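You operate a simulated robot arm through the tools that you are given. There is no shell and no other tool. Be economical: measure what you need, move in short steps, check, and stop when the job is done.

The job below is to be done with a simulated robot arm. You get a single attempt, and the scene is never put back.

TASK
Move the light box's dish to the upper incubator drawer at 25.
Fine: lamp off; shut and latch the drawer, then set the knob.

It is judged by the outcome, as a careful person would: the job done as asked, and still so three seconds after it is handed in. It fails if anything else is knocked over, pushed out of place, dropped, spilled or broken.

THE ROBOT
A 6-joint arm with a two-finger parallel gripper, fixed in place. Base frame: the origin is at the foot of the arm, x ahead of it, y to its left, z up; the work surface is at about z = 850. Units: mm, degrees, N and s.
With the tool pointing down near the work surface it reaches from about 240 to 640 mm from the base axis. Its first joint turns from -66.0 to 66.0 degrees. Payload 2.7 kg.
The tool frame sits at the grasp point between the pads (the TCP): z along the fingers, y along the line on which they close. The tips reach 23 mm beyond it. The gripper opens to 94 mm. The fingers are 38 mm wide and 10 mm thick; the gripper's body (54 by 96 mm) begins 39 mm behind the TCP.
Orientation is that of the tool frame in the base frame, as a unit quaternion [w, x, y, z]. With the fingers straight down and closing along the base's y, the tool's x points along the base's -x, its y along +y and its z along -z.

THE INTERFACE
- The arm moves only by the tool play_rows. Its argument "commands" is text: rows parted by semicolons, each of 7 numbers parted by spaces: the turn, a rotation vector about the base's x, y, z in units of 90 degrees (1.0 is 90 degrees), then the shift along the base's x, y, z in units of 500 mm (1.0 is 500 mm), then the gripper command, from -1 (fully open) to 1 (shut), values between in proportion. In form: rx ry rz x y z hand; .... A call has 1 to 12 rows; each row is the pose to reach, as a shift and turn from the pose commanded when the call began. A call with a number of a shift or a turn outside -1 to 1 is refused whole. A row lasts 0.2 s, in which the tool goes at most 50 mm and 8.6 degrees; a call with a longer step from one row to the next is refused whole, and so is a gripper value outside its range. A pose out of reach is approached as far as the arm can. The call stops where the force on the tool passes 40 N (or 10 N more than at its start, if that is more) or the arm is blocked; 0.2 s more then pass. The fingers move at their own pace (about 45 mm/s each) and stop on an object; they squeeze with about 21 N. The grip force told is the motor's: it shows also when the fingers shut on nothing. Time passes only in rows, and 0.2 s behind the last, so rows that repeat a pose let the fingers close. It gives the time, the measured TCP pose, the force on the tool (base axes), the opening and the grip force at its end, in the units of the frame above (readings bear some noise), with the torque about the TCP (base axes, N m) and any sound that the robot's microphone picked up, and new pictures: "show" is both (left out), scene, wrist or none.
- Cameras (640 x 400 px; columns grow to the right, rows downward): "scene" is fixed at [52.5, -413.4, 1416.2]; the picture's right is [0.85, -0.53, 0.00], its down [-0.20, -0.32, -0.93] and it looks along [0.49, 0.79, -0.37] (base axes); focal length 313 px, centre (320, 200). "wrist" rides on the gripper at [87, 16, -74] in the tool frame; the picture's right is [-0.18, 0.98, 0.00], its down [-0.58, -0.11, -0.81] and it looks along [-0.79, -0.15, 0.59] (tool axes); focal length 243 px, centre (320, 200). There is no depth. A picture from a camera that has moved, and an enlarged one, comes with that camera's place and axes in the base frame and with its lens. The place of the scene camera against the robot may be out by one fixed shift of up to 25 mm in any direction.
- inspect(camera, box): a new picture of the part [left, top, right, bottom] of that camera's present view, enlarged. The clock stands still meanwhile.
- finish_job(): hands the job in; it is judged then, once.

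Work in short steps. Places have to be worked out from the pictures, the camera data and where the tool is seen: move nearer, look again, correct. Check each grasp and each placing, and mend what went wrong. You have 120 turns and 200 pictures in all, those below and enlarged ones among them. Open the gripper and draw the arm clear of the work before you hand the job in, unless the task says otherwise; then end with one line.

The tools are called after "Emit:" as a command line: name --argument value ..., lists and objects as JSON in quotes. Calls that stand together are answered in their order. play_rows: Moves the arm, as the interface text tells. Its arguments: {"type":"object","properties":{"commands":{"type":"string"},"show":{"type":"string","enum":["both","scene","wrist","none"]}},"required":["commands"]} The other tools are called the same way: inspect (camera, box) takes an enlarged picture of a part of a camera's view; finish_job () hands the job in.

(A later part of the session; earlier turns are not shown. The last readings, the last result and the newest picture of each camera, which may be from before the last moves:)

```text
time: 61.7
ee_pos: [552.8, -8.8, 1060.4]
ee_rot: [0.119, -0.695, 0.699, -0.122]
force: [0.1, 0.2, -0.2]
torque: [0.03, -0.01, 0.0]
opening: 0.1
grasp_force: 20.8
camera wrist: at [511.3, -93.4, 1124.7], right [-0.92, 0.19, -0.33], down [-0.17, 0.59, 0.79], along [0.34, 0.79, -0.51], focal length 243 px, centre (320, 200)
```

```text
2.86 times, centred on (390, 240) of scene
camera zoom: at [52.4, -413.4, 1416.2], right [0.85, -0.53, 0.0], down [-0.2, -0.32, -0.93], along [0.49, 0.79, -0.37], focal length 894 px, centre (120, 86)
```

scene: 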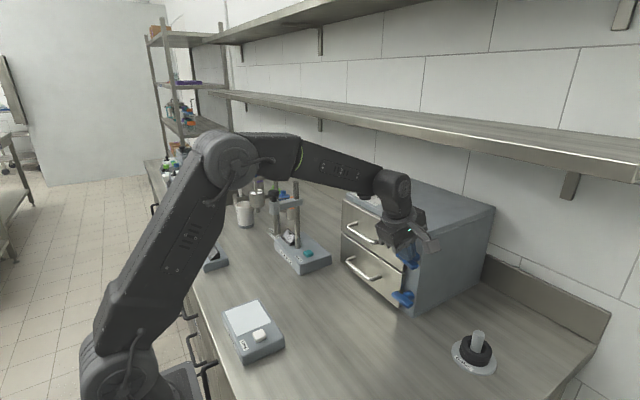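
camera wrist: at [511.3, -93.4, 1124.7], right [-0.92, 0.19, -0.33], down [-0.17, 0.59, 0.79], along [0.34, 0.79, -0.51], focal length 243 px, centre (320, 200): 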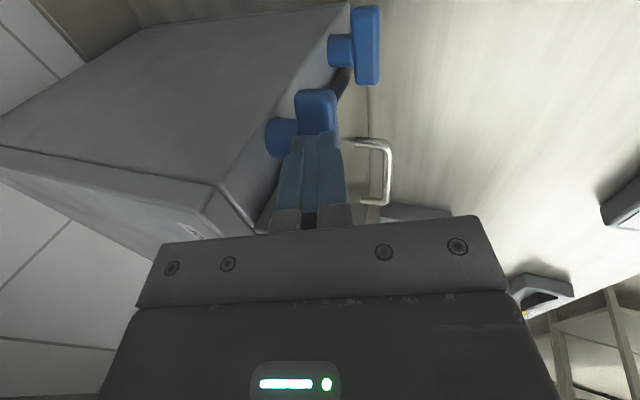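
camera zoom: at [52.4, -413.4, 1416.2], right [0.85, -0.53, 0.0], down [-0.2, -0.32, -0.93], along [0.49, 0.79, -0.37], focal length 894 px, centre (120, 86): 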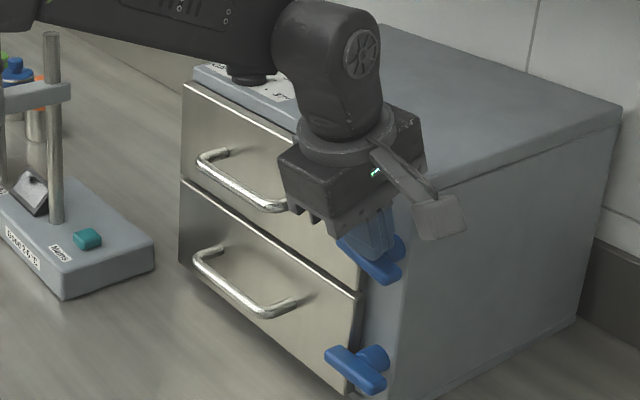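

The latch has turned most of the way. I rise, shift to the drawer-side end and press it down to horizontal.

Emit:
play_rows --commands "0 0 0 0 -0.004 0.03 1; 0 0 0 0 0.02 0.05 1; 0 0 0 -0.006 0.058 0.05 1; 0 0 0 -0.006 0.058 0.03 1; 0 0 0 -0.006 0.058 0.015 1; 0 0 0 -0.006 0.058 0.005 1; 0 0 0 -0.006 0.058 -0.002 1; 0 0 0 -0.006 0.058 -0.007 1; 0 0 0 -0.006 0.058 -0.012 1; 0 0 0 -0.006 0.058 -0.016 1"

Emit:
inspect --camera "scene" --box '[330, 170, 450, 310]'

```text
time: 63.9
ee_pos: [548.8, 20.3, 1054.5]
ee_rot: [0.12, -0.694, 0.699, -0.125]
force: [-19.9, 4.6, 24.5]
torque: [0.2, 0.33, 0.07]
opening: 0.0
grasp_force: 21.4
camera wrist: at [507.6, -64.0, 1120.5], right [-0.92, 0.19, -0.34], down [-0.17, 0.59, 0.79], along [0.35, 0.79, -0.51], focal length 243 px, centre (320, 200)
```

scene: 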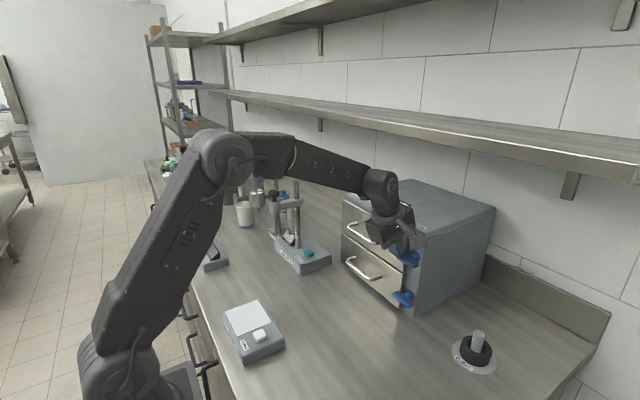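
wrist: 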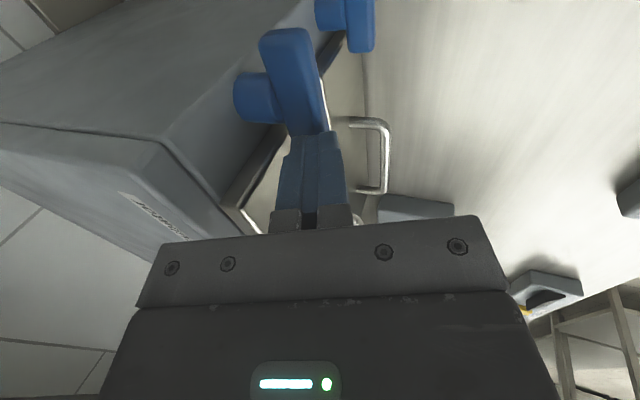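

```text
2.86 times, centred on (390, 240) of scene
camera zoom: at [51.4, -413.3, 1416.3], right [0.85, -0.53, 0.0], down [-0.2, -0.32, -0.93], along [0.49, 0.79, -0.37], focal length 894 px, centre (120, 86)
```

zoom: 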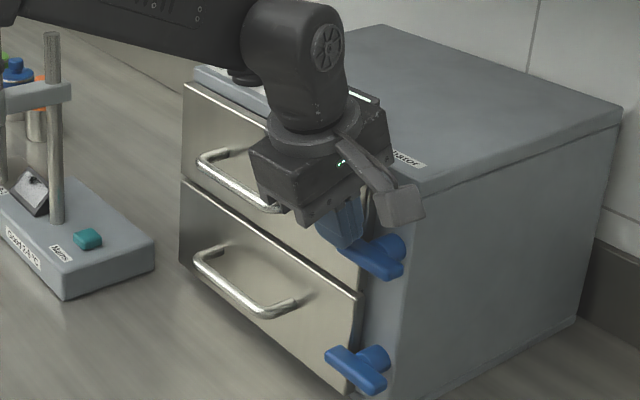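

The bar looks horizontal under 24 N. I rise and back off to verify.

Emit:
play_rows --commands "0 0 0 -0.01 0 0.03 1; 0 0 0 -0.02 0 0.1 1; 0 0 0 -0.06 0.03 0.18 1; 0 0.07 0 -0.1 0.08 0.24 -0.3; 0 0.15 0 -0.14 0.14 0.28 -0.3; 0 0.222 0 -0.16 0.2 0.28 -0.3; 0 0.222 0 -0.16 0.2 0.28 -0.3"

Emit:
inspect --camera "scene" --box '[330, 170, 450, 310]'

Emit:
inspect --camera "scene" --box '[340, 175, 420, 225]'

```text
time: 65.5
ee_pos: [470.3, 119.3, 1194.8]
ee_rot: [-0.004, -0.706, 0.709, -0.001]
force: [0.2, 0.0, -0.6]
torque: [0.0, 0.01, 0.01]
opening: 61.2
grasp_force: 0.1
camera wrist: at [453.9, 34.7, 1269.7], right [-0.98, 0.19, 0.0], down [0.12, 0.59, 0.8], along [0.15, 0.79, -0.6], focal length 243 px, centre (320, 200)
```

scene: 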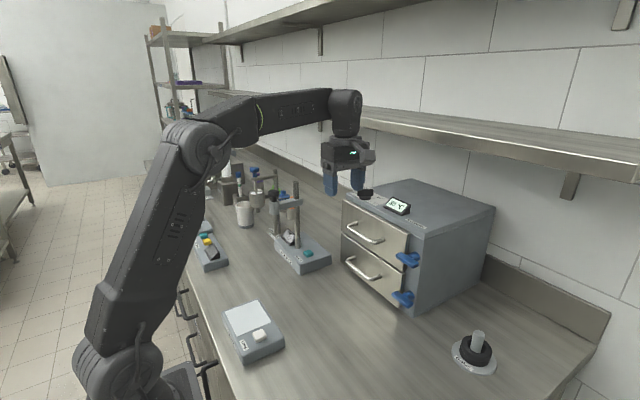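
wrist: 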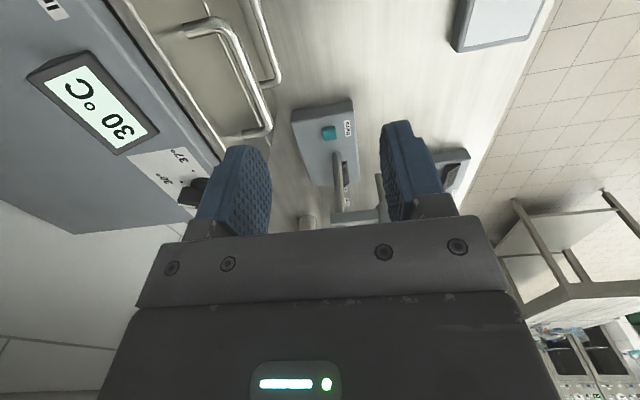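

```text
2.86 times, centred on (390, 240) of scene
camera zoom: at [52.5, -413.4, 1416.2], right [0.85, -0.53, 0.0], down [-0.2, -0.32, -0.93], along [0.49, 0.79, -0.37], focal length 894 px, centre (120, 86)
```

zoom: 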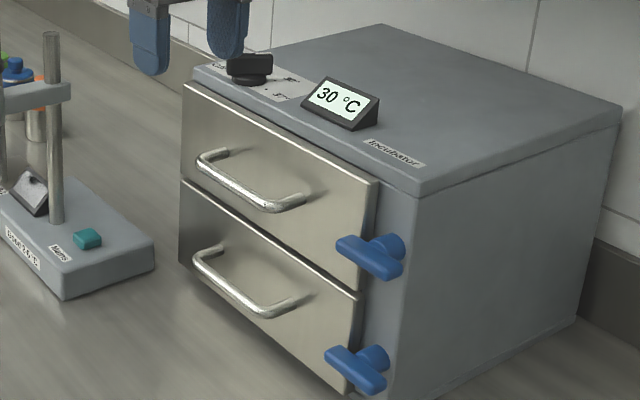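

```text
8.00 times, centred on (380, 200) of scene
camera zoom: at [52.5, -413.4, 1416.2], right [0.85, -0.53, 0.0], down [-0.2, -0.32, -0.93], along [0.49, 0.79, -0.37], focal length 2503 px, centre (-160, 200)
```

zoom: 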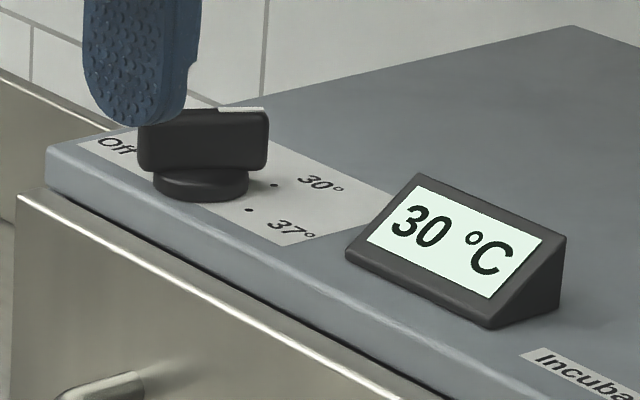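

The upper latch now matches the lower one, so it is latched. Next the knob, whose bar handle has a white pointer toward 30. I move to a spot where the wrist camera sees the dial.

Emit:
play_rows --commands "0 0 0 0.05 0 0.04 -0.3; 0 0 0 0.1 0.0 0.08 -0.3; 0 0 0 0.14 0.0 0.12 -0.3; 0 0 0 0.14 0.0 0.12 -0.3" --show "wrist"

Emit:
inspect --camera "wrist" --box '[180, 60, 340, 200]'

```text
time: 66.5
ee_pos: [519.8, 115.1, 1237.4]
ee_rot: [-0.004, -0.705, 0.709, 0.0]
force: [0.7, -0.3, -0.4]
torque: [-0.01, -0.02, 0.01]
opening: 61.4
grasp_force: 0.1
out of reach, approached as far as the arm can: row 3, 4
camera wrist: at [502.8, 31.0, 1311.9], right [-0.98, 0.19, 0.0], down [0.12, 0.59, 0.8], along [0.15, 0.79, -0.6], focal length 243 px, centre (320, 200)
```

wrist: 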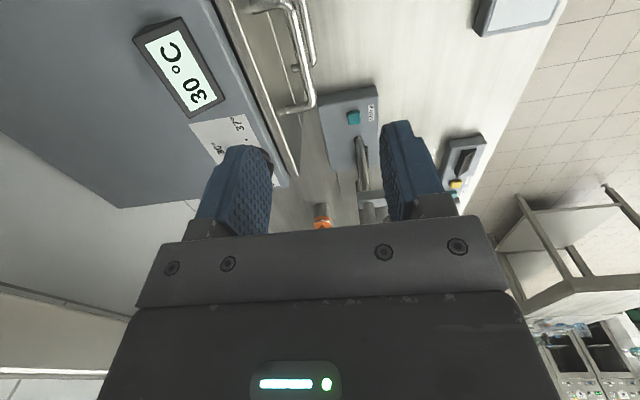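

```text
2.86 times, centred on (260, 130) of wrist
camera zoom: at [502.8, 31.0, 1311.9], right [-0.98, 0.19, 0.0], down [0.12, 0.59, 0.8], along [0.15, 0.79, -0.6], focal length 693 px, centre (491, 400)
```

zoom: 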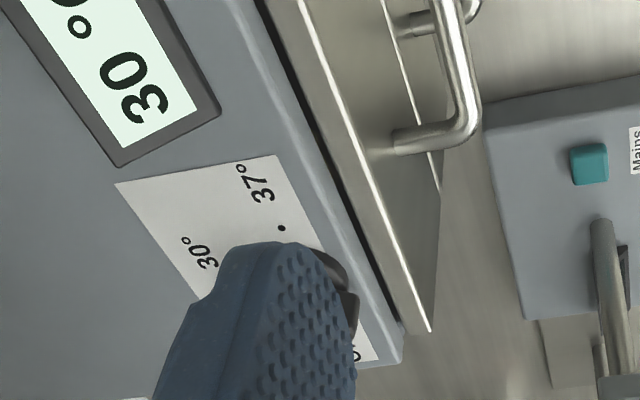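

A finger blocks the view, so I close the gripper.

Emit:
play_rows --commands "0 0 0 0 0 0 1; 0 0 0 0 0 0 1; 0 0 0 0 0 0 1; 0 0 0 0 0 0 1" --show "none"

Emit:
inspect --camera "wrist" --box '[180, 80, 340, 220]'

```text
time: 67.5
ee_pos: [519.0, 116.3, 1237.3]
ee_rot: [-0.005, -0.705, 0.709, -0.001]
force: [0.0, -0.1, 0.4]
torque: [0.01, -0.02, 0.0]
opening: 0.1
grasp_force: 21.3
```

```text
2.86 times, centred on (260, 150) of wrist
camera zoom: at [502.8, 31.1, 1312.0], right [-0.98, 0.19, 0.0], down [0.11, 0.59, 0.8], along [0.15, 0.79, -0.6], focal length 693 px, centre (491, 343)
```

zoom: 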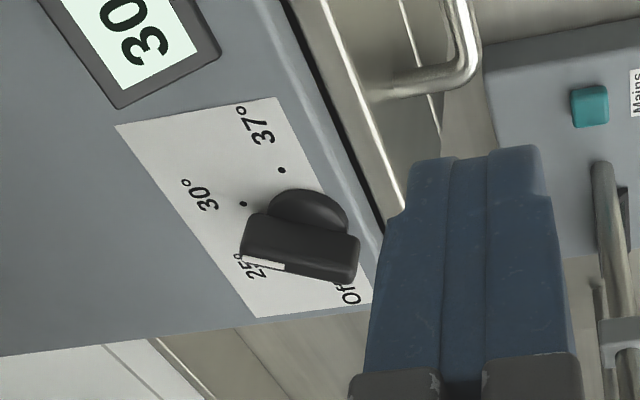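

The dial geometry comes out as centre ≈(616, 222, top ≈1112), with Off, 25, 30 and 37 at about +83°, +28°, −28° and −83°. The bar needs about +55° of turn, so I'll push its near end toward −y with tilted closed fingertips. I first go to the +y side of it.

Emit:
play_rows --commands "0 -0.07 0 0.02 0.06 -0.03 1; 0 -0.14 0 0.04 0.13 -0.06 1; 0 -0.21 0 0.06 0.2 -0.1 1; 0 -0.28 0 0.09 0.26 -0.14 1; 0 -0.28 0 0.126 0.304 -0.174 1; 0 -0.28 0 0.126 0.304 -0.174 1; 0 -0.28 0 0.126 0.304 -0.174 1"

Emit:
inspect --camera "scene" --box '[330, 160, 430, 225]'

Emit:
inspect --camera "wrist" --box '[200, 40, 360, 180]'

```text
time: 69.1
ee_pos: [579.0, 268.0, 1149.0]
ee_rot: [0.151, -0.688, 0.693, -0.155]
force: [-0.8, 0.7, -0.7]
torque: [0.0, 0.01, -0.01]
opening: 0.0
grasp_force: 20.8
camera wrist: at [533.2, 183.2, 1209.3], right [-0.89, 0.19, -0.42], down [-0.24, 0.59, 0.77], along [0.39, 0.79, -0.48], focal length 243 px, centre (320, 200)
```

scene: 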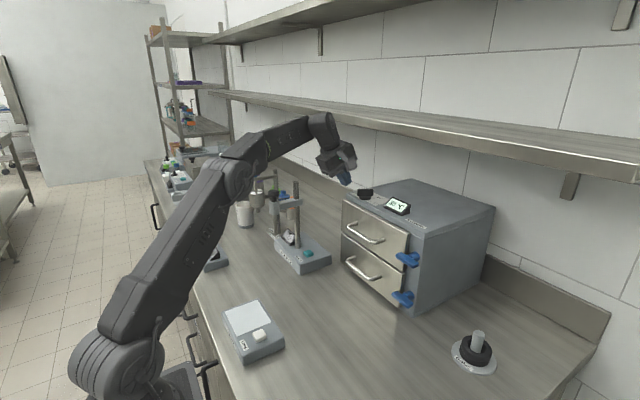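
wrist: 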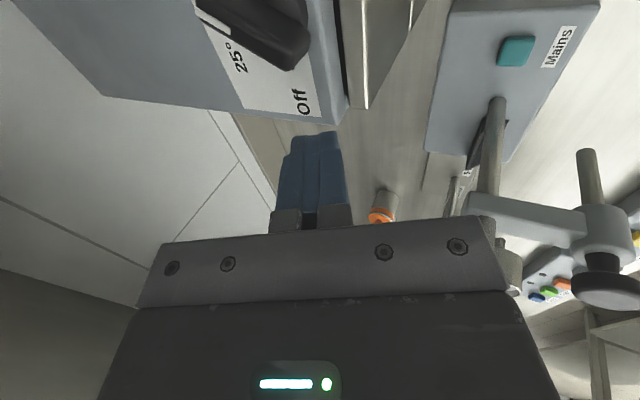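

```text
6.15 times, centred on (380, 192) of scene
camera zoom: at [52.5, -413.4, 1416.2], right [0.85, -0.53, 0.0], down [-0.2, -0.32, -0.93], along [0.49, 0.79, -0.37], focal length 1925 px, centre (-49, 246)
```

zoom: 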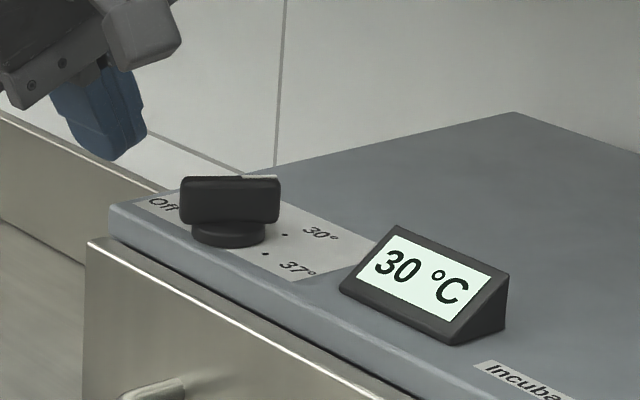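

```text
2.86 times, centred on (280, 110) of wrist
camera zoom: at [533.2, 183.2, 1209.3], right [-0.89, 0.19, -0.42], down [-0.24, 0.59, 0.77], along [0.39, 0.79, -0.48], focal length 693 px, centre (434, 457)
```

zoom: 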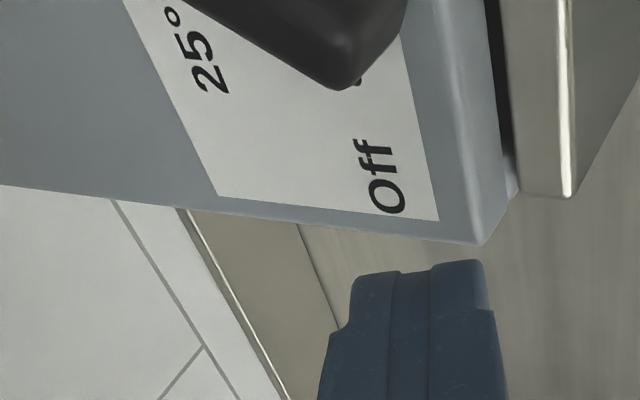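

The knob's near end corner is at about (602, 231). I lower the tips beside it and start pushing toward −y.

Emit:
play_rows --commands "0 0 0 0.014 0 -0.03 1; 0 0 0 0.014 0 -0.06 1; 0 0 0 0.014 -0.012 -0.06 1; 0 0 0 0.014 -0.022 -0.06 1; 0 0 0 0.014 -0.032 -0.06 1; 0 0 0 0.014 -0.038 -0.06 1"

Emit:
inspect --camera "scene" --box '[330, 160, 430, 225]'

Emit:
inspect --camera "wrist" --box '[200, 40, 360, 180]'

```text
time: 70.5
ee_pos: [588.5, 249.8, 1118.3]
ee_rot: [0.151, -0.689, 0.692, -0.155]
force: [-3.2, 4.0, -0.3]
torque: [0.0, -0.01, 0.01]
opening: 0.2
grasp_force: 20.5
camera wrist: at [540.9, 165.0, 1179.1], right [-0.89, 0.19, -0.42], down [-0.24, 0.59, 0.77], along [0.39, 0.79, -0.48], focal length 243 px, centre (320, 200)
```

scene: 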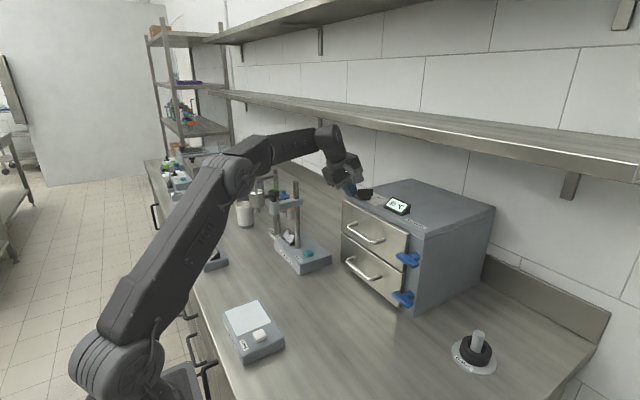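
wrist: 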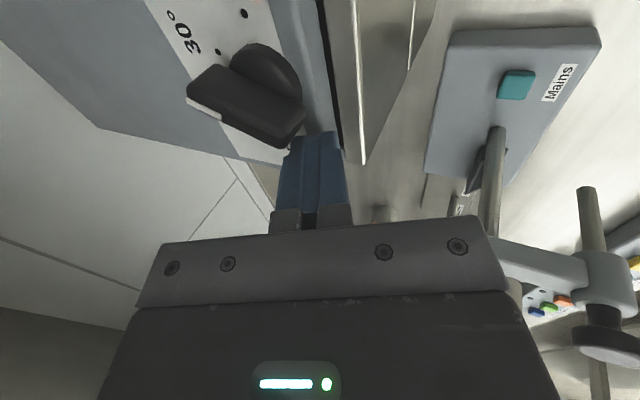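

```text
6.15 times, centred on (380, 192) of scene
camera zoom: at [52.4, -413.3, 1416.3], right [0.85, -0.53, 0.0], down [-0.2, -0.32, -0.93], along [0.49, 0.79, -0.37], focal length 1925 px, centre (-49, 246)
```

zoom: 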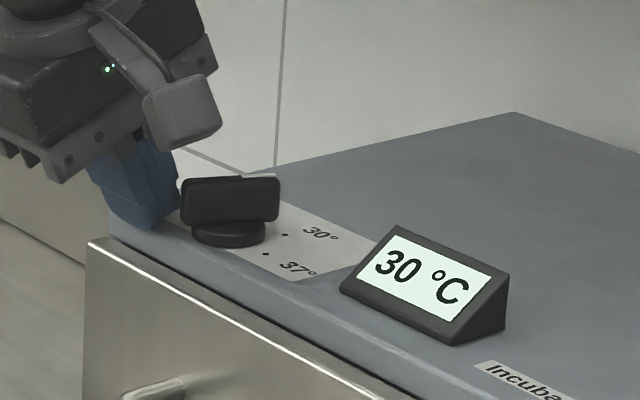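

```text
2.86 times, centred on (280, 110) of wrist
camera zoom: at [540.9, 165.0, 1179.1], right [-0.89, 0.19, -0.42], down [-0.24, 0.59, 0.77], along [0.39, 0.79, -0.48], focal length 693 px, centre (434, 457)
```

zoom: 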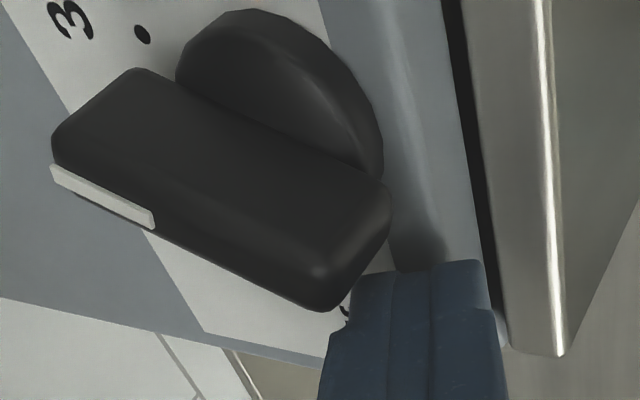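

Contact has begun at the corner. I back off slightly, shift 4 mm forward and push further.

Emit:
play_rows --commands "0 0 0 0 0.012 0 1; 0 0 0 0.008 0.012 0 1; 0 0 0 0.008 0 0 1; 0 0 0 0.008 -0.006 0 1; 0 0 0 0.008 -0.012 0 1; 0 0 0 0.008 -0.017 0 1"

Emit:
inspect --camera "scene" --box '[330, 160, 430, 225]'

Emit:
inspect --camera "wrist" --box '[180, 30, 340, 170]'

```text
time: 71.9
ee_pos: [591.8, 241.5, 1118.9]
ee_rot: [0.152, -0.688, 0.692, -0.155]
force: [-4.1, 8.1, 5.3]
torque: [0.23, 0.07, 0.06]
opening: 0.0
grasp_force: 21.2
camera wrist: at [545.4, 156.9, 1179.7], right [-0.89, 0.19, -0.42], down [-0.24, 0.59, 0.77], along [0.39, 0.79, -0.48], focal length 243 px, centre (320, 200)
```

scene: 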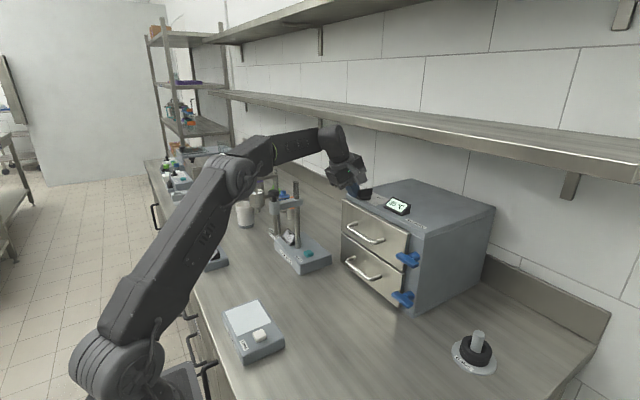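
wrist: 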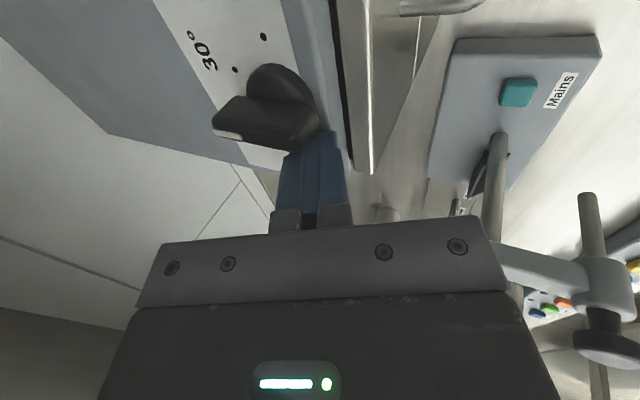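

```text
6.15 times, centred on (380, 192) of scene
camera zoom: at [52.2, -413.2, 1416.3], right [0.85, -0.53, 0.0], down [-0.2, -0.32, -0.93], along [0.49, 0.79, -0.37], focal length 1925 px, centre (-49, 246)
```

zoom: 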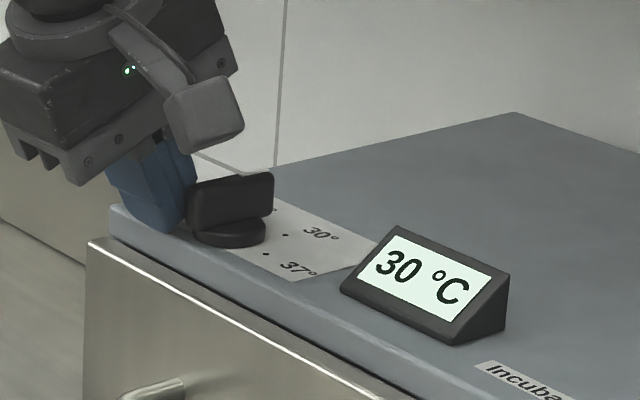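

```text
2.86 times, centred on (260, 100) of wrist
camera zoom: at [545.4, 156.9, 1179.7], right [-0.89, 0.19, -0.42], down [-0.24, 0.59, 0.77], along [0.39, 0.79, -0.48], focal length 693 px, centre (491, 486)
```

zoom: 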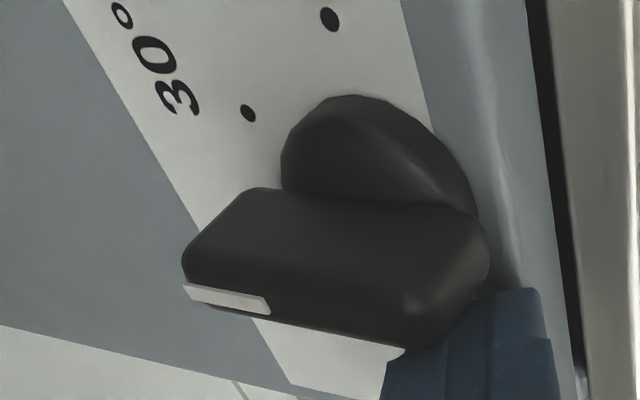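

The knob is turning the right way. I continue with small pushes while watching the display.

Emit:
play_rows --commands "0 0 0 0 -0.006 0 1; 0 0 0 0 -0.012 0 1; 0 0 0 0 -0.016 0 1" --show "none"

Emit:
inspect --camera "scene" --box '[330, 160, 430, 225]'

Emit:
inspect --camera "wrist" --box '[180, 30, 340, 170]'

```text
time: 72.7
ee_pos: [592.2, 231.2, 1118.7]
ee_rot: [0.147, -0.688, 0.694, -0.154]
force: [-27.1, 0.8, 5.2]
torque: [-0.09, 0.36, -0.48]
opening: 0.1
grasp_force: 20.7
```

```text
6.15 times, centred on (380, 192) of scene
camera zoom: at [51.5, -413.4, 1416.3], right [0.85, -0.53, 0.0], down [-0.2, -0.32, -0.93], along [0.49, 0.79, -0.37], focal length 1925 px, centre (-49, 246)
```

zoom: 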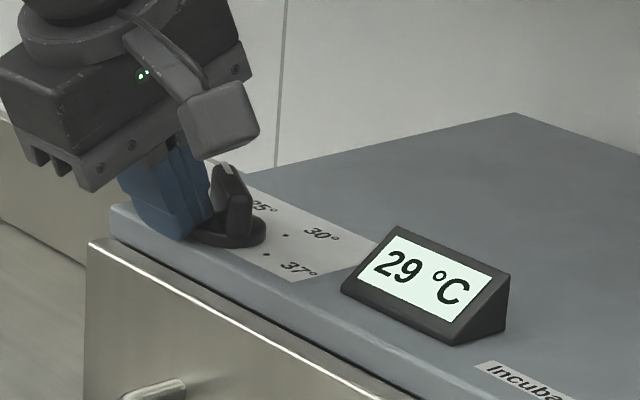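

```text
2.86 times, centred on (260, 100) of wrist
camera zoom: at [544.7, 147.5, 1180.2], right [-0.89, 0.19, -0.41], down [-0.23, 0.59, 0.77], along [0.39, 0.78, -0.48], focal length 693 px, centre (491, 486)
```

zoom: 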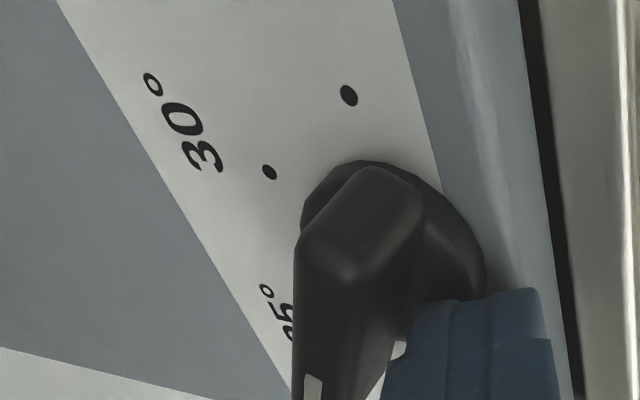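

The display is falling (29), but the knob overshot and points between 25 and Off. I back the finger off and look at the exact angle.

Emit:
play_rows --commands "0 0 0 -0.02 0.01 0 1; 0 0 0 -0.04 0.04 0.02 1; 0 0 0 -0.04 0.08 0.06 1; 0 0 0 -0.04 0.06 0.08 1; 0 0 0 -0.04 -0.02 0.1 1; 0 0 0 -0.04 -0.1 0.12 1; 0 0 0 -0.04 -0.14 0.12 1; 0 0 0 -0.04 -0.14 0.12 1" --show "wrist"

Emit:
inspect --camera "scene" --box '[330, 160, 430, 225]'

Emit:
inspect --camera "wrist" --box '[180, 40, 340, 180]'

```text
time: 74.5
ee_pos: [572.7, 162.0, 1179.7]
ee_rot: [0.151, -0.688, 0.693, -0.156]
force: [1.0, 0.8, -0.5]
torque: [-0.01, 0.0, 0.0]
opening: 0.1
grasp_force: 20.7
camera wrist: at [525.9, 77.7, 1239.5], right [-0.89, 0.19, -0.42], down [-0.24, 0.59, 0.77], along [0.39, 0.79, -0.48], focal length 243 px, centre (320, 200)
```

wrist: 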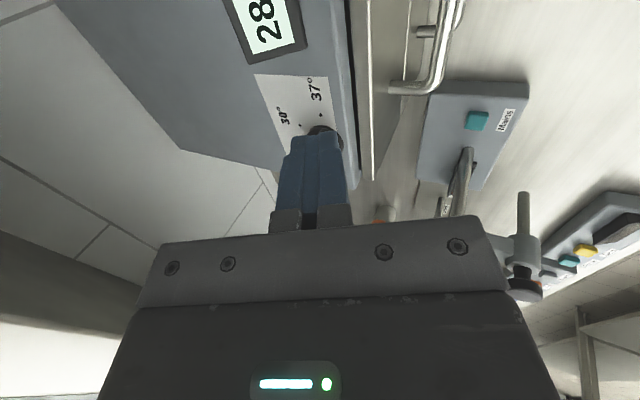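

```text
6.15 times, centred on (380, 192) of scene
camera zoom: at [52.4, -413.4, 1416.2], right [0.85, -0.53, 0.0], down [-0.2, -0.32, -0.93], along [0.49, 0.79, -0.37], focal length 1925 px, centre (-49, 246)
```

zoom: 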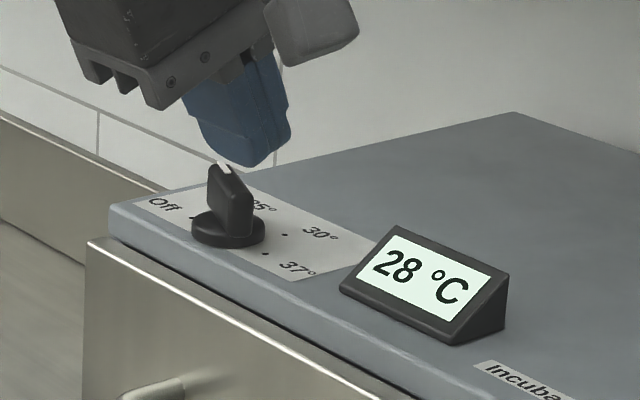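

```text
2.86 times, centred on (260, 110) of wrist
camera zoom: at [525.9, 77.7, 1239.5], right [-0.89, 0.19, -0.42], down [-0.24, 0.59, 0.77], along [0.39, 0.79, -0.48], focal length 693 px, centre (491, 457)
```

zoom: 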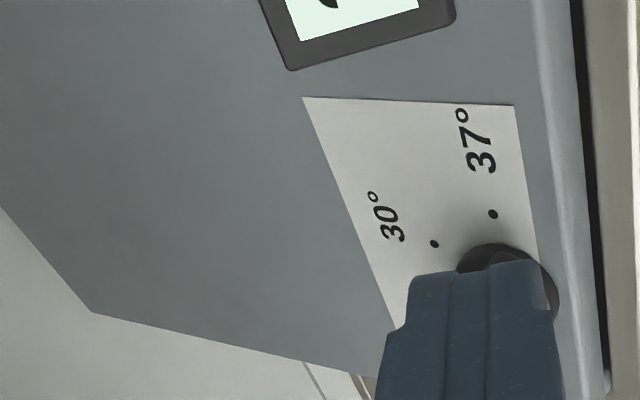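

The pointer seems to be between 25 and Off, and the display is drifting (28). I return to the clear viewing pose to measure the pointer angle.

Emit:
play_rows --commands "0 0.07 0 -0.03 -0.02 0.03 1; 0 0.14 0 -0.06 -0.04 0.06 1; 0 0.21 0 -0.09 -0.07 0.09 1; 0 0.28 0 -0.107 -0.092 0.114 1; 0 0.28 0 -0.107 -0.092 0.114 1" --show "none"

Emit:
inspect --camera "wrist" --box '[200, 100, 310, 200]'

```text
time: 75.7
ee_pos: [520.7, 115.2, 1235.9]
ee_rot: [-0.004, -0.705, 0.709, -0.001]
force: [-0.8, 0.7, 0.1]
torque: [0.01, 0.0, 0.03]
opening: 0.0
grasp_force: 21.2
```

```text
4.00 times, centred on (255, 150) of wrist
camera zoom: at [503.4, 30.9, 1310.6], right [-0.98, 0.19, 0.0], down [0.12, 0.59, 0.8], along [0.15, 0.79, -0.6], focal length 970 px, centre (580, 400)
```

zoom: 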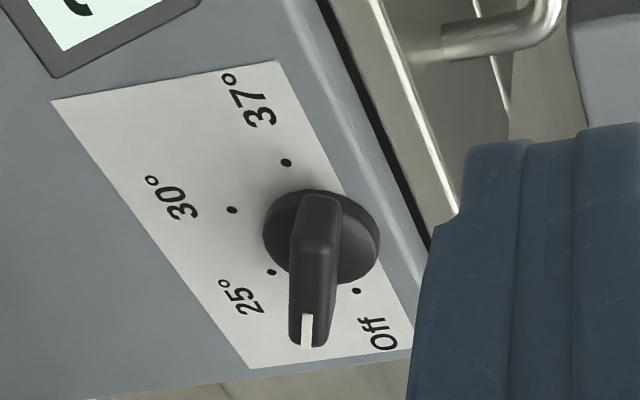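

Measured dial: centre ≈(622, 225), 37/30/25/Off at −90/−30/+30/+90°, and the pointer is now at ≈+63°. I push the pointer end toward +x in small steps to bring it back 33°, approaching it from the −x side with a 30° tilt.

Emit:
play_rows --commands "0 -0.07 0 0.02 0.06 -0.02 1; 0 -0.14 0 0.04 0.12 -0.04 1; 0 -0.21 0 0.06 0.18 -0.06 1; 0 -0.28 0 0.09 0.24 -0.09 1; 0 -0.333 0 0.12 0.284 -0.13 1; 0 -0.333 0 0.132 0.284 -0.18 1; 0 -0.333 0 0.136 0.284 -0.24 1; 0 -0.333 0 0.136 0.284 -0.24 1"

Emit:
inspect --camera "scene" --box '[330, 160, 430, 225]'

Emit:
inspect --camera "wrist" --box '[180, 30, 340, 170]'

```text
time: 77.5
ee_pos: [588.4, 256.1, 1117.6]
ee_rot: [0.184, -0.681, 0.684, -0.185]
force: [-12.8, -2.6, 20.4]
torque: [0.28, 0.13, 0.21]
opening: 0.0
grasp_force: 21.1
camera wrist: at [535.7, 172.9, 1173.1], right [-0.85, 0.19, -0.49], down [-0.31, 0.58, 0.75], along [0.43, 0.79, -0.44], focal length 243 px, centre (320, 200)
```

scene: 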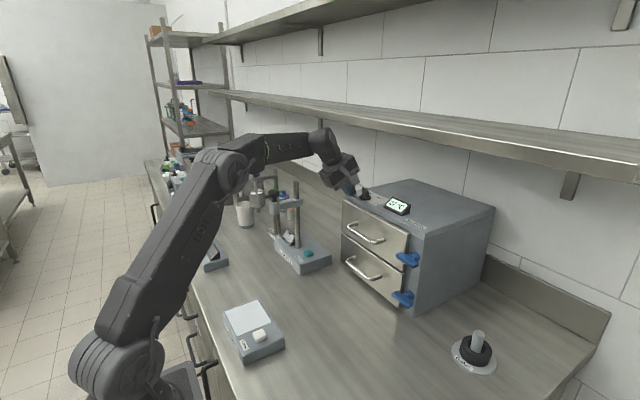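
wrist: 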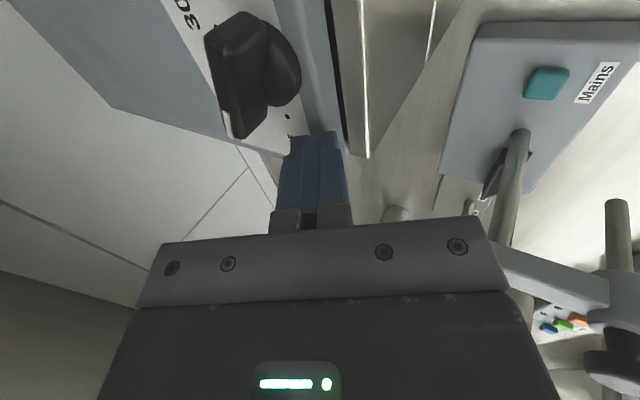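

```text
6.15 times, centred on (380, 192) of scene
camera zoom: at [51.7, -413.7, 1416.2], right [0.85, -0.53, 0.0], down [-0.2, -0.32, -0.93], along [0.49, 0.79, -0.37], focal length 1925 px, centre (-49, 246)
```

zoom: 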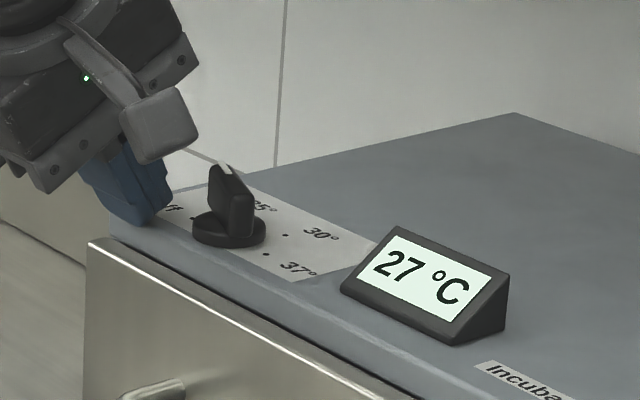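

```text
2.86 times, centred on (260, 100) of wrist
camera zoom: at [535.7, 172.9, 1173.1], right [-0.85, 0.19, -0.49], down [-0.31, 0.58, 0.75], along [0.43, 0.79, -0.44], focal length 693 px, centre (491, 486)
```

zoom: 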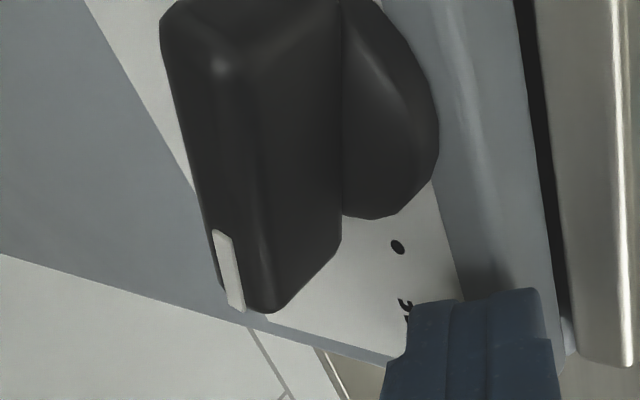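

The 20 N shows the tips touching the incubator top at z≈1092, so the dial centre corrects to about (618, 219). I raise 4 mm, shift y −5 mm and push +x partway.

Emit:
play_rows --commands "0 0 0 0 0 0.01 1; 0 0 0 0 -0.01 0.01 1; 0 0 0 0.01 -0.01 0.01 1; 0 0 0 0.02 -0.01 0.01 1; 0 0 0 0.026 -0.01 0.01 1; 0 0 0 0.031 -0.01 0.01 1" --show "none"

Emit:
inspect --camera "scene" --box '[330, 160, 430, 225]'

Emit:
inspect --camera "wrist" --box '[180, 30, 340, 170]'

```text
time: 78.9
ee_pos: [602.0, 252.2, 1120.5]
ee_rot: [0.178, -0.68, 0.687, -0.184]
force: [-2.6, -1.0, 2.0]
torque: [-0.04, 0.03, -0.06]
opening: 0.0
grasp_force: 20.5
```

```text
6.15 times, centred on (380, 192) of scene
camera zoom: at [52.3, -413.5, 1416.2], right [0.85, -0.53, 0.0], down [-0.2, -0.32, -0.93], along [0.49, 0.79, -0.37], focal length 1925 px, centre (-49, 246)
```

zoom: 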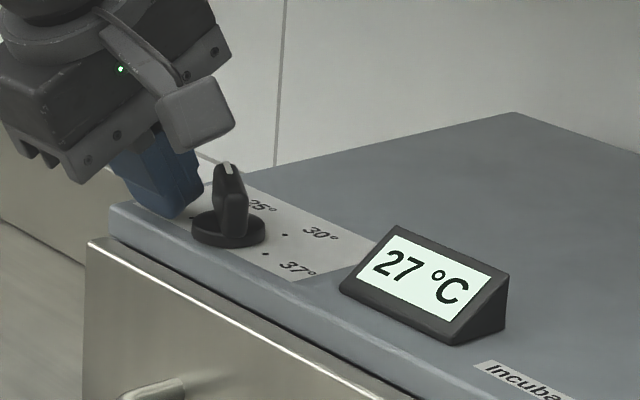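

```text
2.86 times, centred on (260, 100) of wrist
camera zoom: at [550.9, 168.2, 1176.2], right [-0.85, 0.19, -0.49], down [-0.3, 0.59, 0.75], along [0.43, 0.79, -0.44], focal length 693 px, centre (491, 486)
```

zoom: 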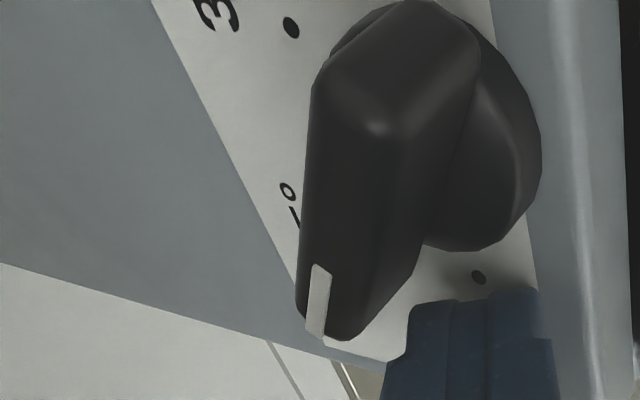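

The knob turned back by some degrees. I push about 5 mm more.

Emit:
play_rows --commands "0 0 0 0.005 0 0 1; 0 0 0 0.01 0 0 1" --show "none"

Emit:
inspect --camera "scene" --box '[330, 160, 430, 225]'

Emit:
inspect --camera "wrist" --box '[180, 30, 340, 170]'

```text
time: 79.5
ee_pos: [608.8, 253.8, 1119.5]
ee_rot: [0.179, -0.681, 0.686, -0.183]
force: [-1.7, 0.3, -0.4]
torque: [-0.01, 0.05, -0.03]
opening: 0.0
grasp_force: 21.1
```

```text
6.15 times, centred on (380, 192) of scene
camera zoom: at [52.4, -413.4, 1416.2], right [0.85, -0.53, 0.0], down [-0.2, -0.32, -0.93], along [0.49, 0.79, -0.37], focal length 1925 px, centre (-49, 246)
```

zoom: 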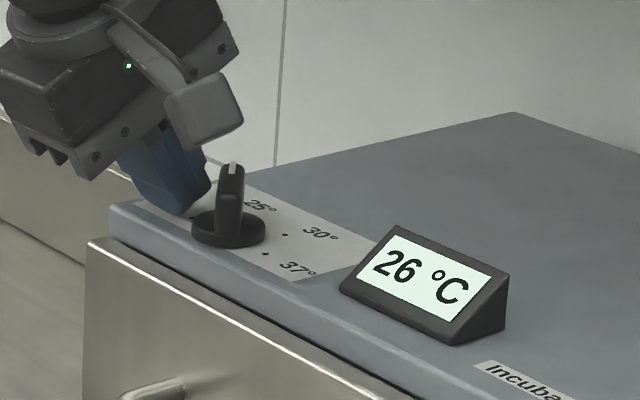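

```text
2.86 times, centred on (260, 100) of wrist
camera zoom: at [555.9, 169.0, 1176.7], right [-0.85, 0.19, -0.49], down [-0.3, 0.59, 0.75], along [0.43, 0.79, -0.44], focal length 693 px, centre (491, 486)
```

zoom: 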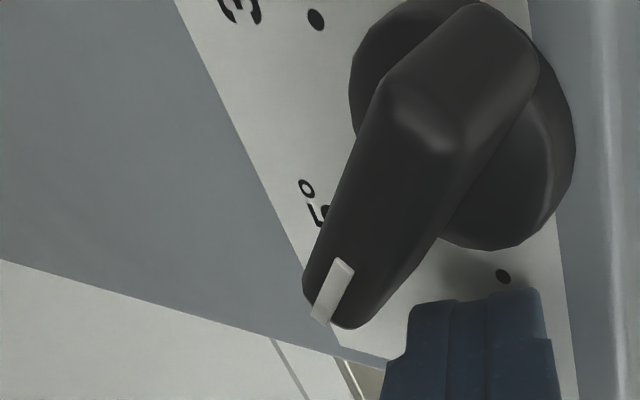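

The pointer is at about 41°, so about 11° remain. I push 3.5 mm more.

Emit:
play_rows --commands "0 0 0 0.004 0 0 1; 0 0 0 0.007 0 0 1; 0 0 0 0.007 0 0 1" --show "none"

Emit:
inspect --camera "wrist" --box '[180, 30, 340, 170]'

```text
time: 80.3
ee_pos: [611.3, 254.5, 1120.3]
ee_rot: [0.179, -0.681, 0.686, -0.184]
force: [-2.0, 1.6, -0.5]
torque: [0.01, 0.04, 0.02]
opening: 0.0
grasp_force: 21.1
```

```text
2.86 times, centred on (260, 100) of wrist
camera zoom: at [559.0, 169.1, 1177.4], right [-0.85, 0.19, -0.49], down [-0.3, 0.59, 0.75], along [0.43, 0.79, -0.44], focal length 693 px, centre (491, 486)
```

zoom: 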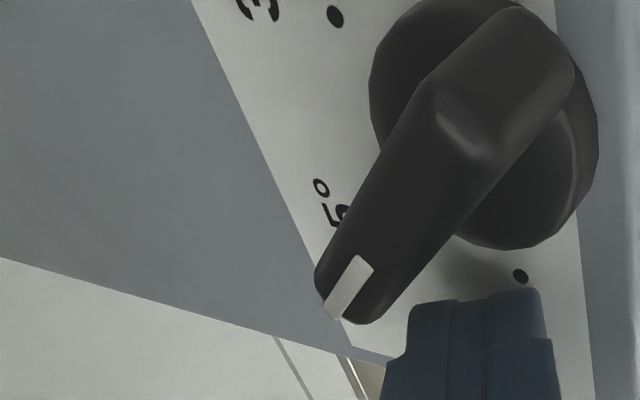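

I back off and re-measure from the clear view pose.

Emit:
play_rows --commands "0 0 0 -0.04 0 0.01 1; 0 0 0 -0.06 0 0.07 1; 0 0.07 0 -0.08 0 0.13 1; 0 0.14 0 -0.1 -0.06 0.16 1; 0 0.21 0 -0.12 -0.12 0.18 1; 0 0.28 0 -0.15 -0.18 0.2 1; 0 0.325 0 -0.17 -0.24 0.22 1; 0 0.325 0 -0.182 -0.278 0.231 1; 0 0.325 0 -0.182 -0.278 0.231 1" --show "none"

Emit:
inspect --camera "wrist" --box '[200, 100, 310, 200]'

Emit:
inspect --camera "scene" --box '[340, 175, 420, 225]'

```text
time: 82.3
ee_pos: [521.0, 114.5, 1236.7]
ee_rot: [0.0, -0.705, 0.709, -0.007]
force: [-0.1, 0.5, 0.3]
torque: [0.0, 0.02, 0.0]
opening: 0.0
grasp_force: 20.3
out of reach, approached as far as the arm can: row 6, 7
```

```text
4.00 times, centred on (255, 150) of wrist
camera zoom: at [503.5, 30.5, 1311.2], right [-0.98, 0.19, -0.01], down [0.11, 0.59, 0.8], along [0.16, 0.79, -0.6], focal length 970 px, centre (580, 400)
```

zoom: 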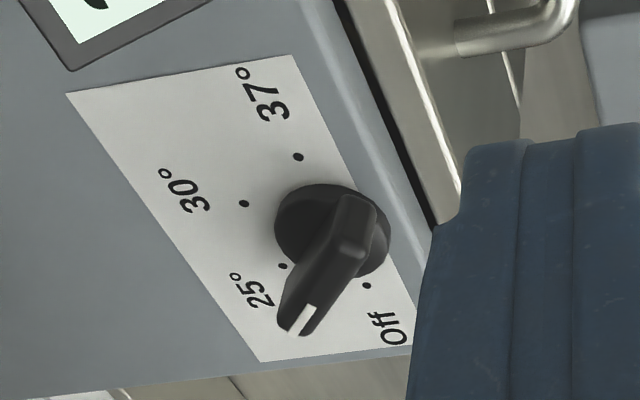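

```text
8.00 times, centred on (380, 200) of scene
camera zoom: at [52.4, -413.4, 1416.2], right [0.85, -0.53, 0.0], down [-0.2, -0.32, -0.93], along [0.49, 0.79, -0.37], focal length 2503 px, centre (-160, 200)
```

zoom: 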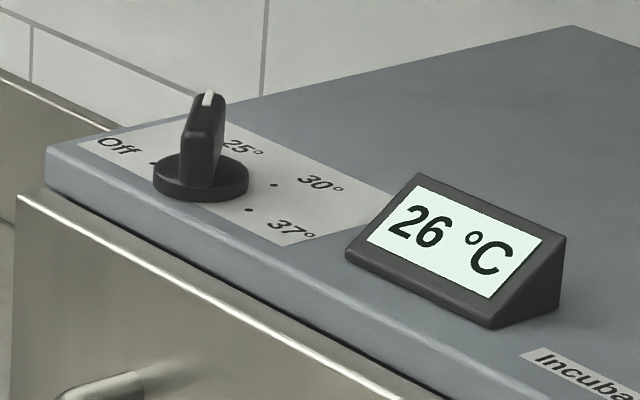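

The pointer is at about 43–47°, so about 15° remain toward 25. I return beside the bar and push to x≈617.

Emit:
play_rows --commands "0 -0.07 0 0.02 0.06 -0.02 1; 0 -0.14 0 0.04 0.12 -0.04 1; 0 -0.21 0 0.06 0.18 -0.06 1; 0 -0.28 0 0.09 0.24 -0.09 1; 0 -0.333 0 0.12 0.28 -0.13 1; 0 -0.333 0 0.14 0.28 -0.19 1; 0 -0.333 0 0.156 0.28 -0.233 1; 0 -0.333 0 0.17 0.278 -0.233 1; 0 -0.333 0 0.18 0.277 -0.233 1; 0 -0.333 0 0.188 0.276 -0.233 1; 0 -0.333 0 0.194 0.276 -0.233 1; 0 -0.333 0 0.194 0.276 -0.233 1" --show "none"

Emit:
inspect --camera "wrist" --box '[180, 30, 340, 170]'

Emit:
inspect --camera "scene" --box '[340, 175, 420, 225]'

```text
time: 84.9
ee_pos: [618.2, 253.3, 1119.7]
ee_rot: [0.183, -0.68, 0.685, -0.187]
force: [-1.4, 0.2, 1.3]
torque: [0.05, 0.03, -0.04]
opening: 0.0
grasp_force: 21.3
```

```text
2.86 times, centred on (260, 100) of wrist
camera zoom: at [564.2, 168.2, 1175.5], right [-0.85, 0.19, -0.5], down [-0.31, 0.59, 0.75], along [0.43, 0.79, -0.44], focal length 693 px, centre (491, 486)
```

zoom: 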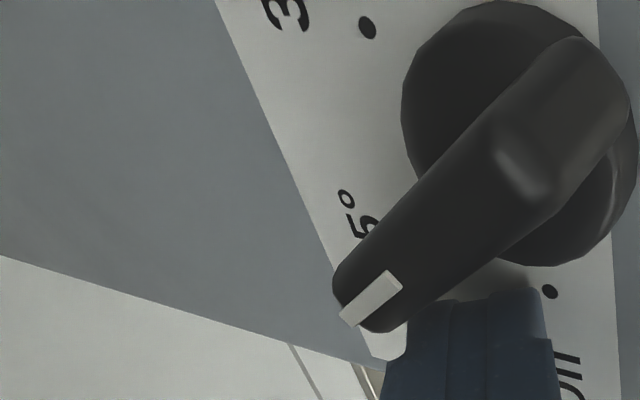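

```text
8.00 times, centred on (380, 200) of scene
camera zoom: at [52.4, -413.4, 1416.2], right [0.85, -0.53, 0.0], down [-0.2, -0.32, -0.93], along [0.49, 0.79, -0.37], focal length 2503 px, centre (-160, 200)
```

zoom: 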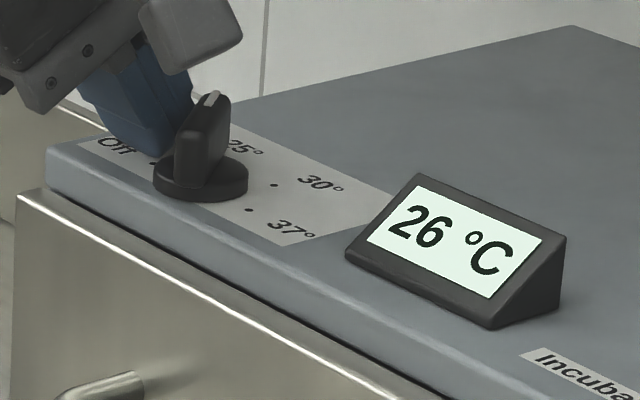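

Both views agree that the pointer is at about 40°. I shift y by −3 mm for a better lever and push in small increments.

Emit:
play_rows --commands "0 0 0 -0.016 0 0 1; 0 0 0 -0.016 -0.007 0 1; 0 0 0 -0.006 -0.007 0 1; 0 0 0 0 -0.007 0 1; 0 0 0 0.004 -0.007 0 1; 0 0 0 0.004 -0.007 0 1" --show "none"

Emit:
inspect --camera "wrist" --box '[180, 30, 340, 170]'

Emit:
inspect --camera "scene" --box '[340, 175, 420, 225]'

```text
time: 86.3
ee_pos: [619.7, 248.9, 1120.1]
ee_rot: [0.183, -0.68, 0.685, -0.187]
force: [-0.8, 0.8, -1.5]
torque: [0.05, 0.04, 0.02]
opening: 0.2
grasp_force: 21.0
```

```text
2.86 times, centred on (260, 100) of wrist
camera zoom: at [566.7, 164.2, 1175.8], right [-0.85, 0.19, -0.5], down [-0.31, 0.59, 0.75], along [0.43, 0.79, -0.44], focal length 693 px, centre (491, 486)
```

zoom: 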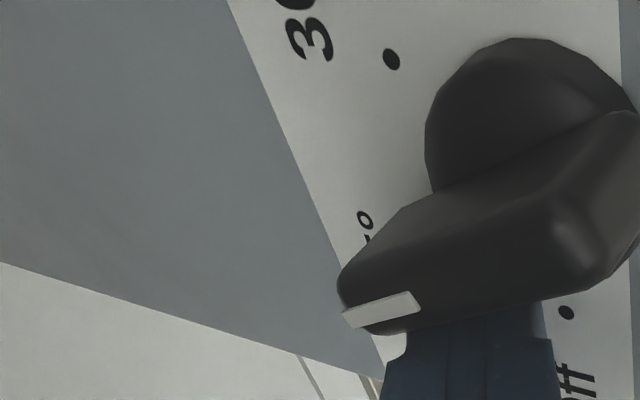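

```text
8.00 times, centred on (380, 200) of scene
camera zoom: at [52.5, -413.4, 1416.3], right [0.85, -0.53, 0.0], down [-0.2, -0.32, -0.93], along [0.49, 0.79, -0.37], focal length 2503 px, centre (-160, 200)
```

zoom: 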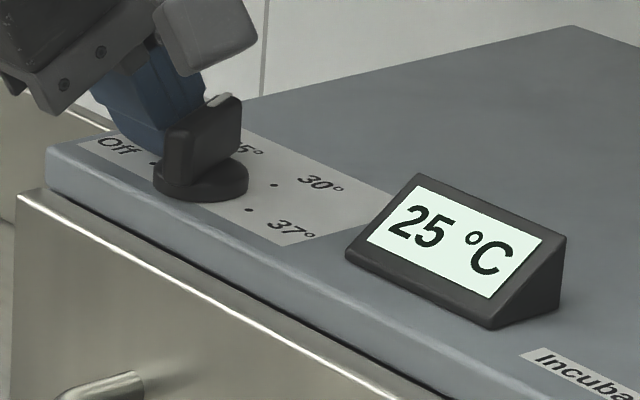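

The pointer is at about 28–30° and the display reads 25. I back off carefully away from the bar and verify from the view pose.

Emit:
play_rows --commands "0 0 0 -0.02 0.02 0 1; 0 0 0 -0.05 0.03 0.03 1; 0 0 0 -0.07 0.02 0.1 1; 0 0.07 0 -0.09 0 0.14 1; 0 0.14 0 -0.11 -0.05 0.16 1; 0 0.21 0 -0.13 -0.1 0.18 1; 0 0.28 0 -0.16 -0.16 0.2 1; 0 0.333 0 -0.18 -0.22 0.22 1; 0 0.333 0 -0.198 -0.268 0.231 1; 0 0.333 0 -0.198 -0.268 0.231 1" --show "none"

Emit:
inspect --camera "wrist" --box '[200, 100, 310, 200]'

Emit:
inspect --camera "scene" --box '[340, 175, 420, 225]'

```text
time: 88.5
ee_pos: [520.2, 115.3, 1233.5]
ee_rot: [0.002, -0.705, 0.709, -0.005]
force: [-0.1, 0.3, 0.7]
torque: [0.0, 0.02, -0.01]
opening: 0.0
grasp_force: 20.7
out of reach, approached as far as the arm can: row 8
```

```text
4.00 times, centred on (255, 150) of wrist
camera zoom: at [501.9, 29.9, 1309.0], right [-0.98, 0.19, -0.01], down [0.11, 0.59, 0.8], along [0.16, 0.79, -0.6], focal length 970 px, centre (580, 400)
```

zoom: 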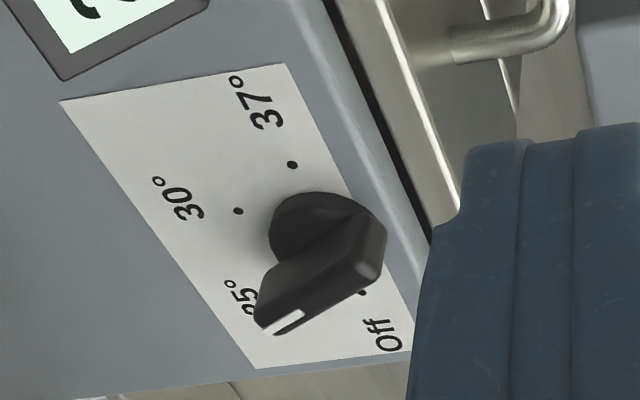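

```text
8.00 times, centred on (380, 200) of scene
camera zoom: at [52.4, -413.4, 1416.2], right [0.85, -0.53, 0.0], down [-0.2, -0.32, -0.93], along [0.49, 0.79, -0.37], focal length 2503 px, centre (-160, 200)
```

zoom: 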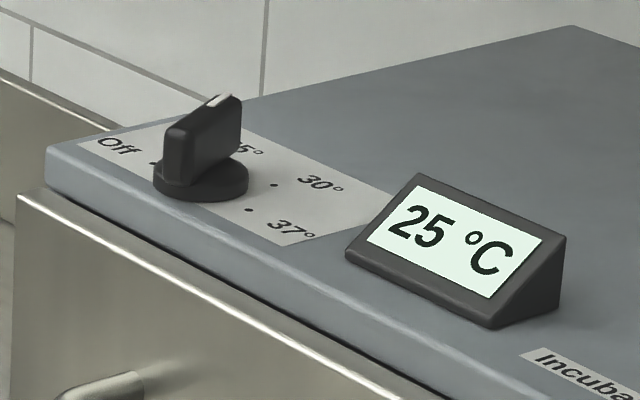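

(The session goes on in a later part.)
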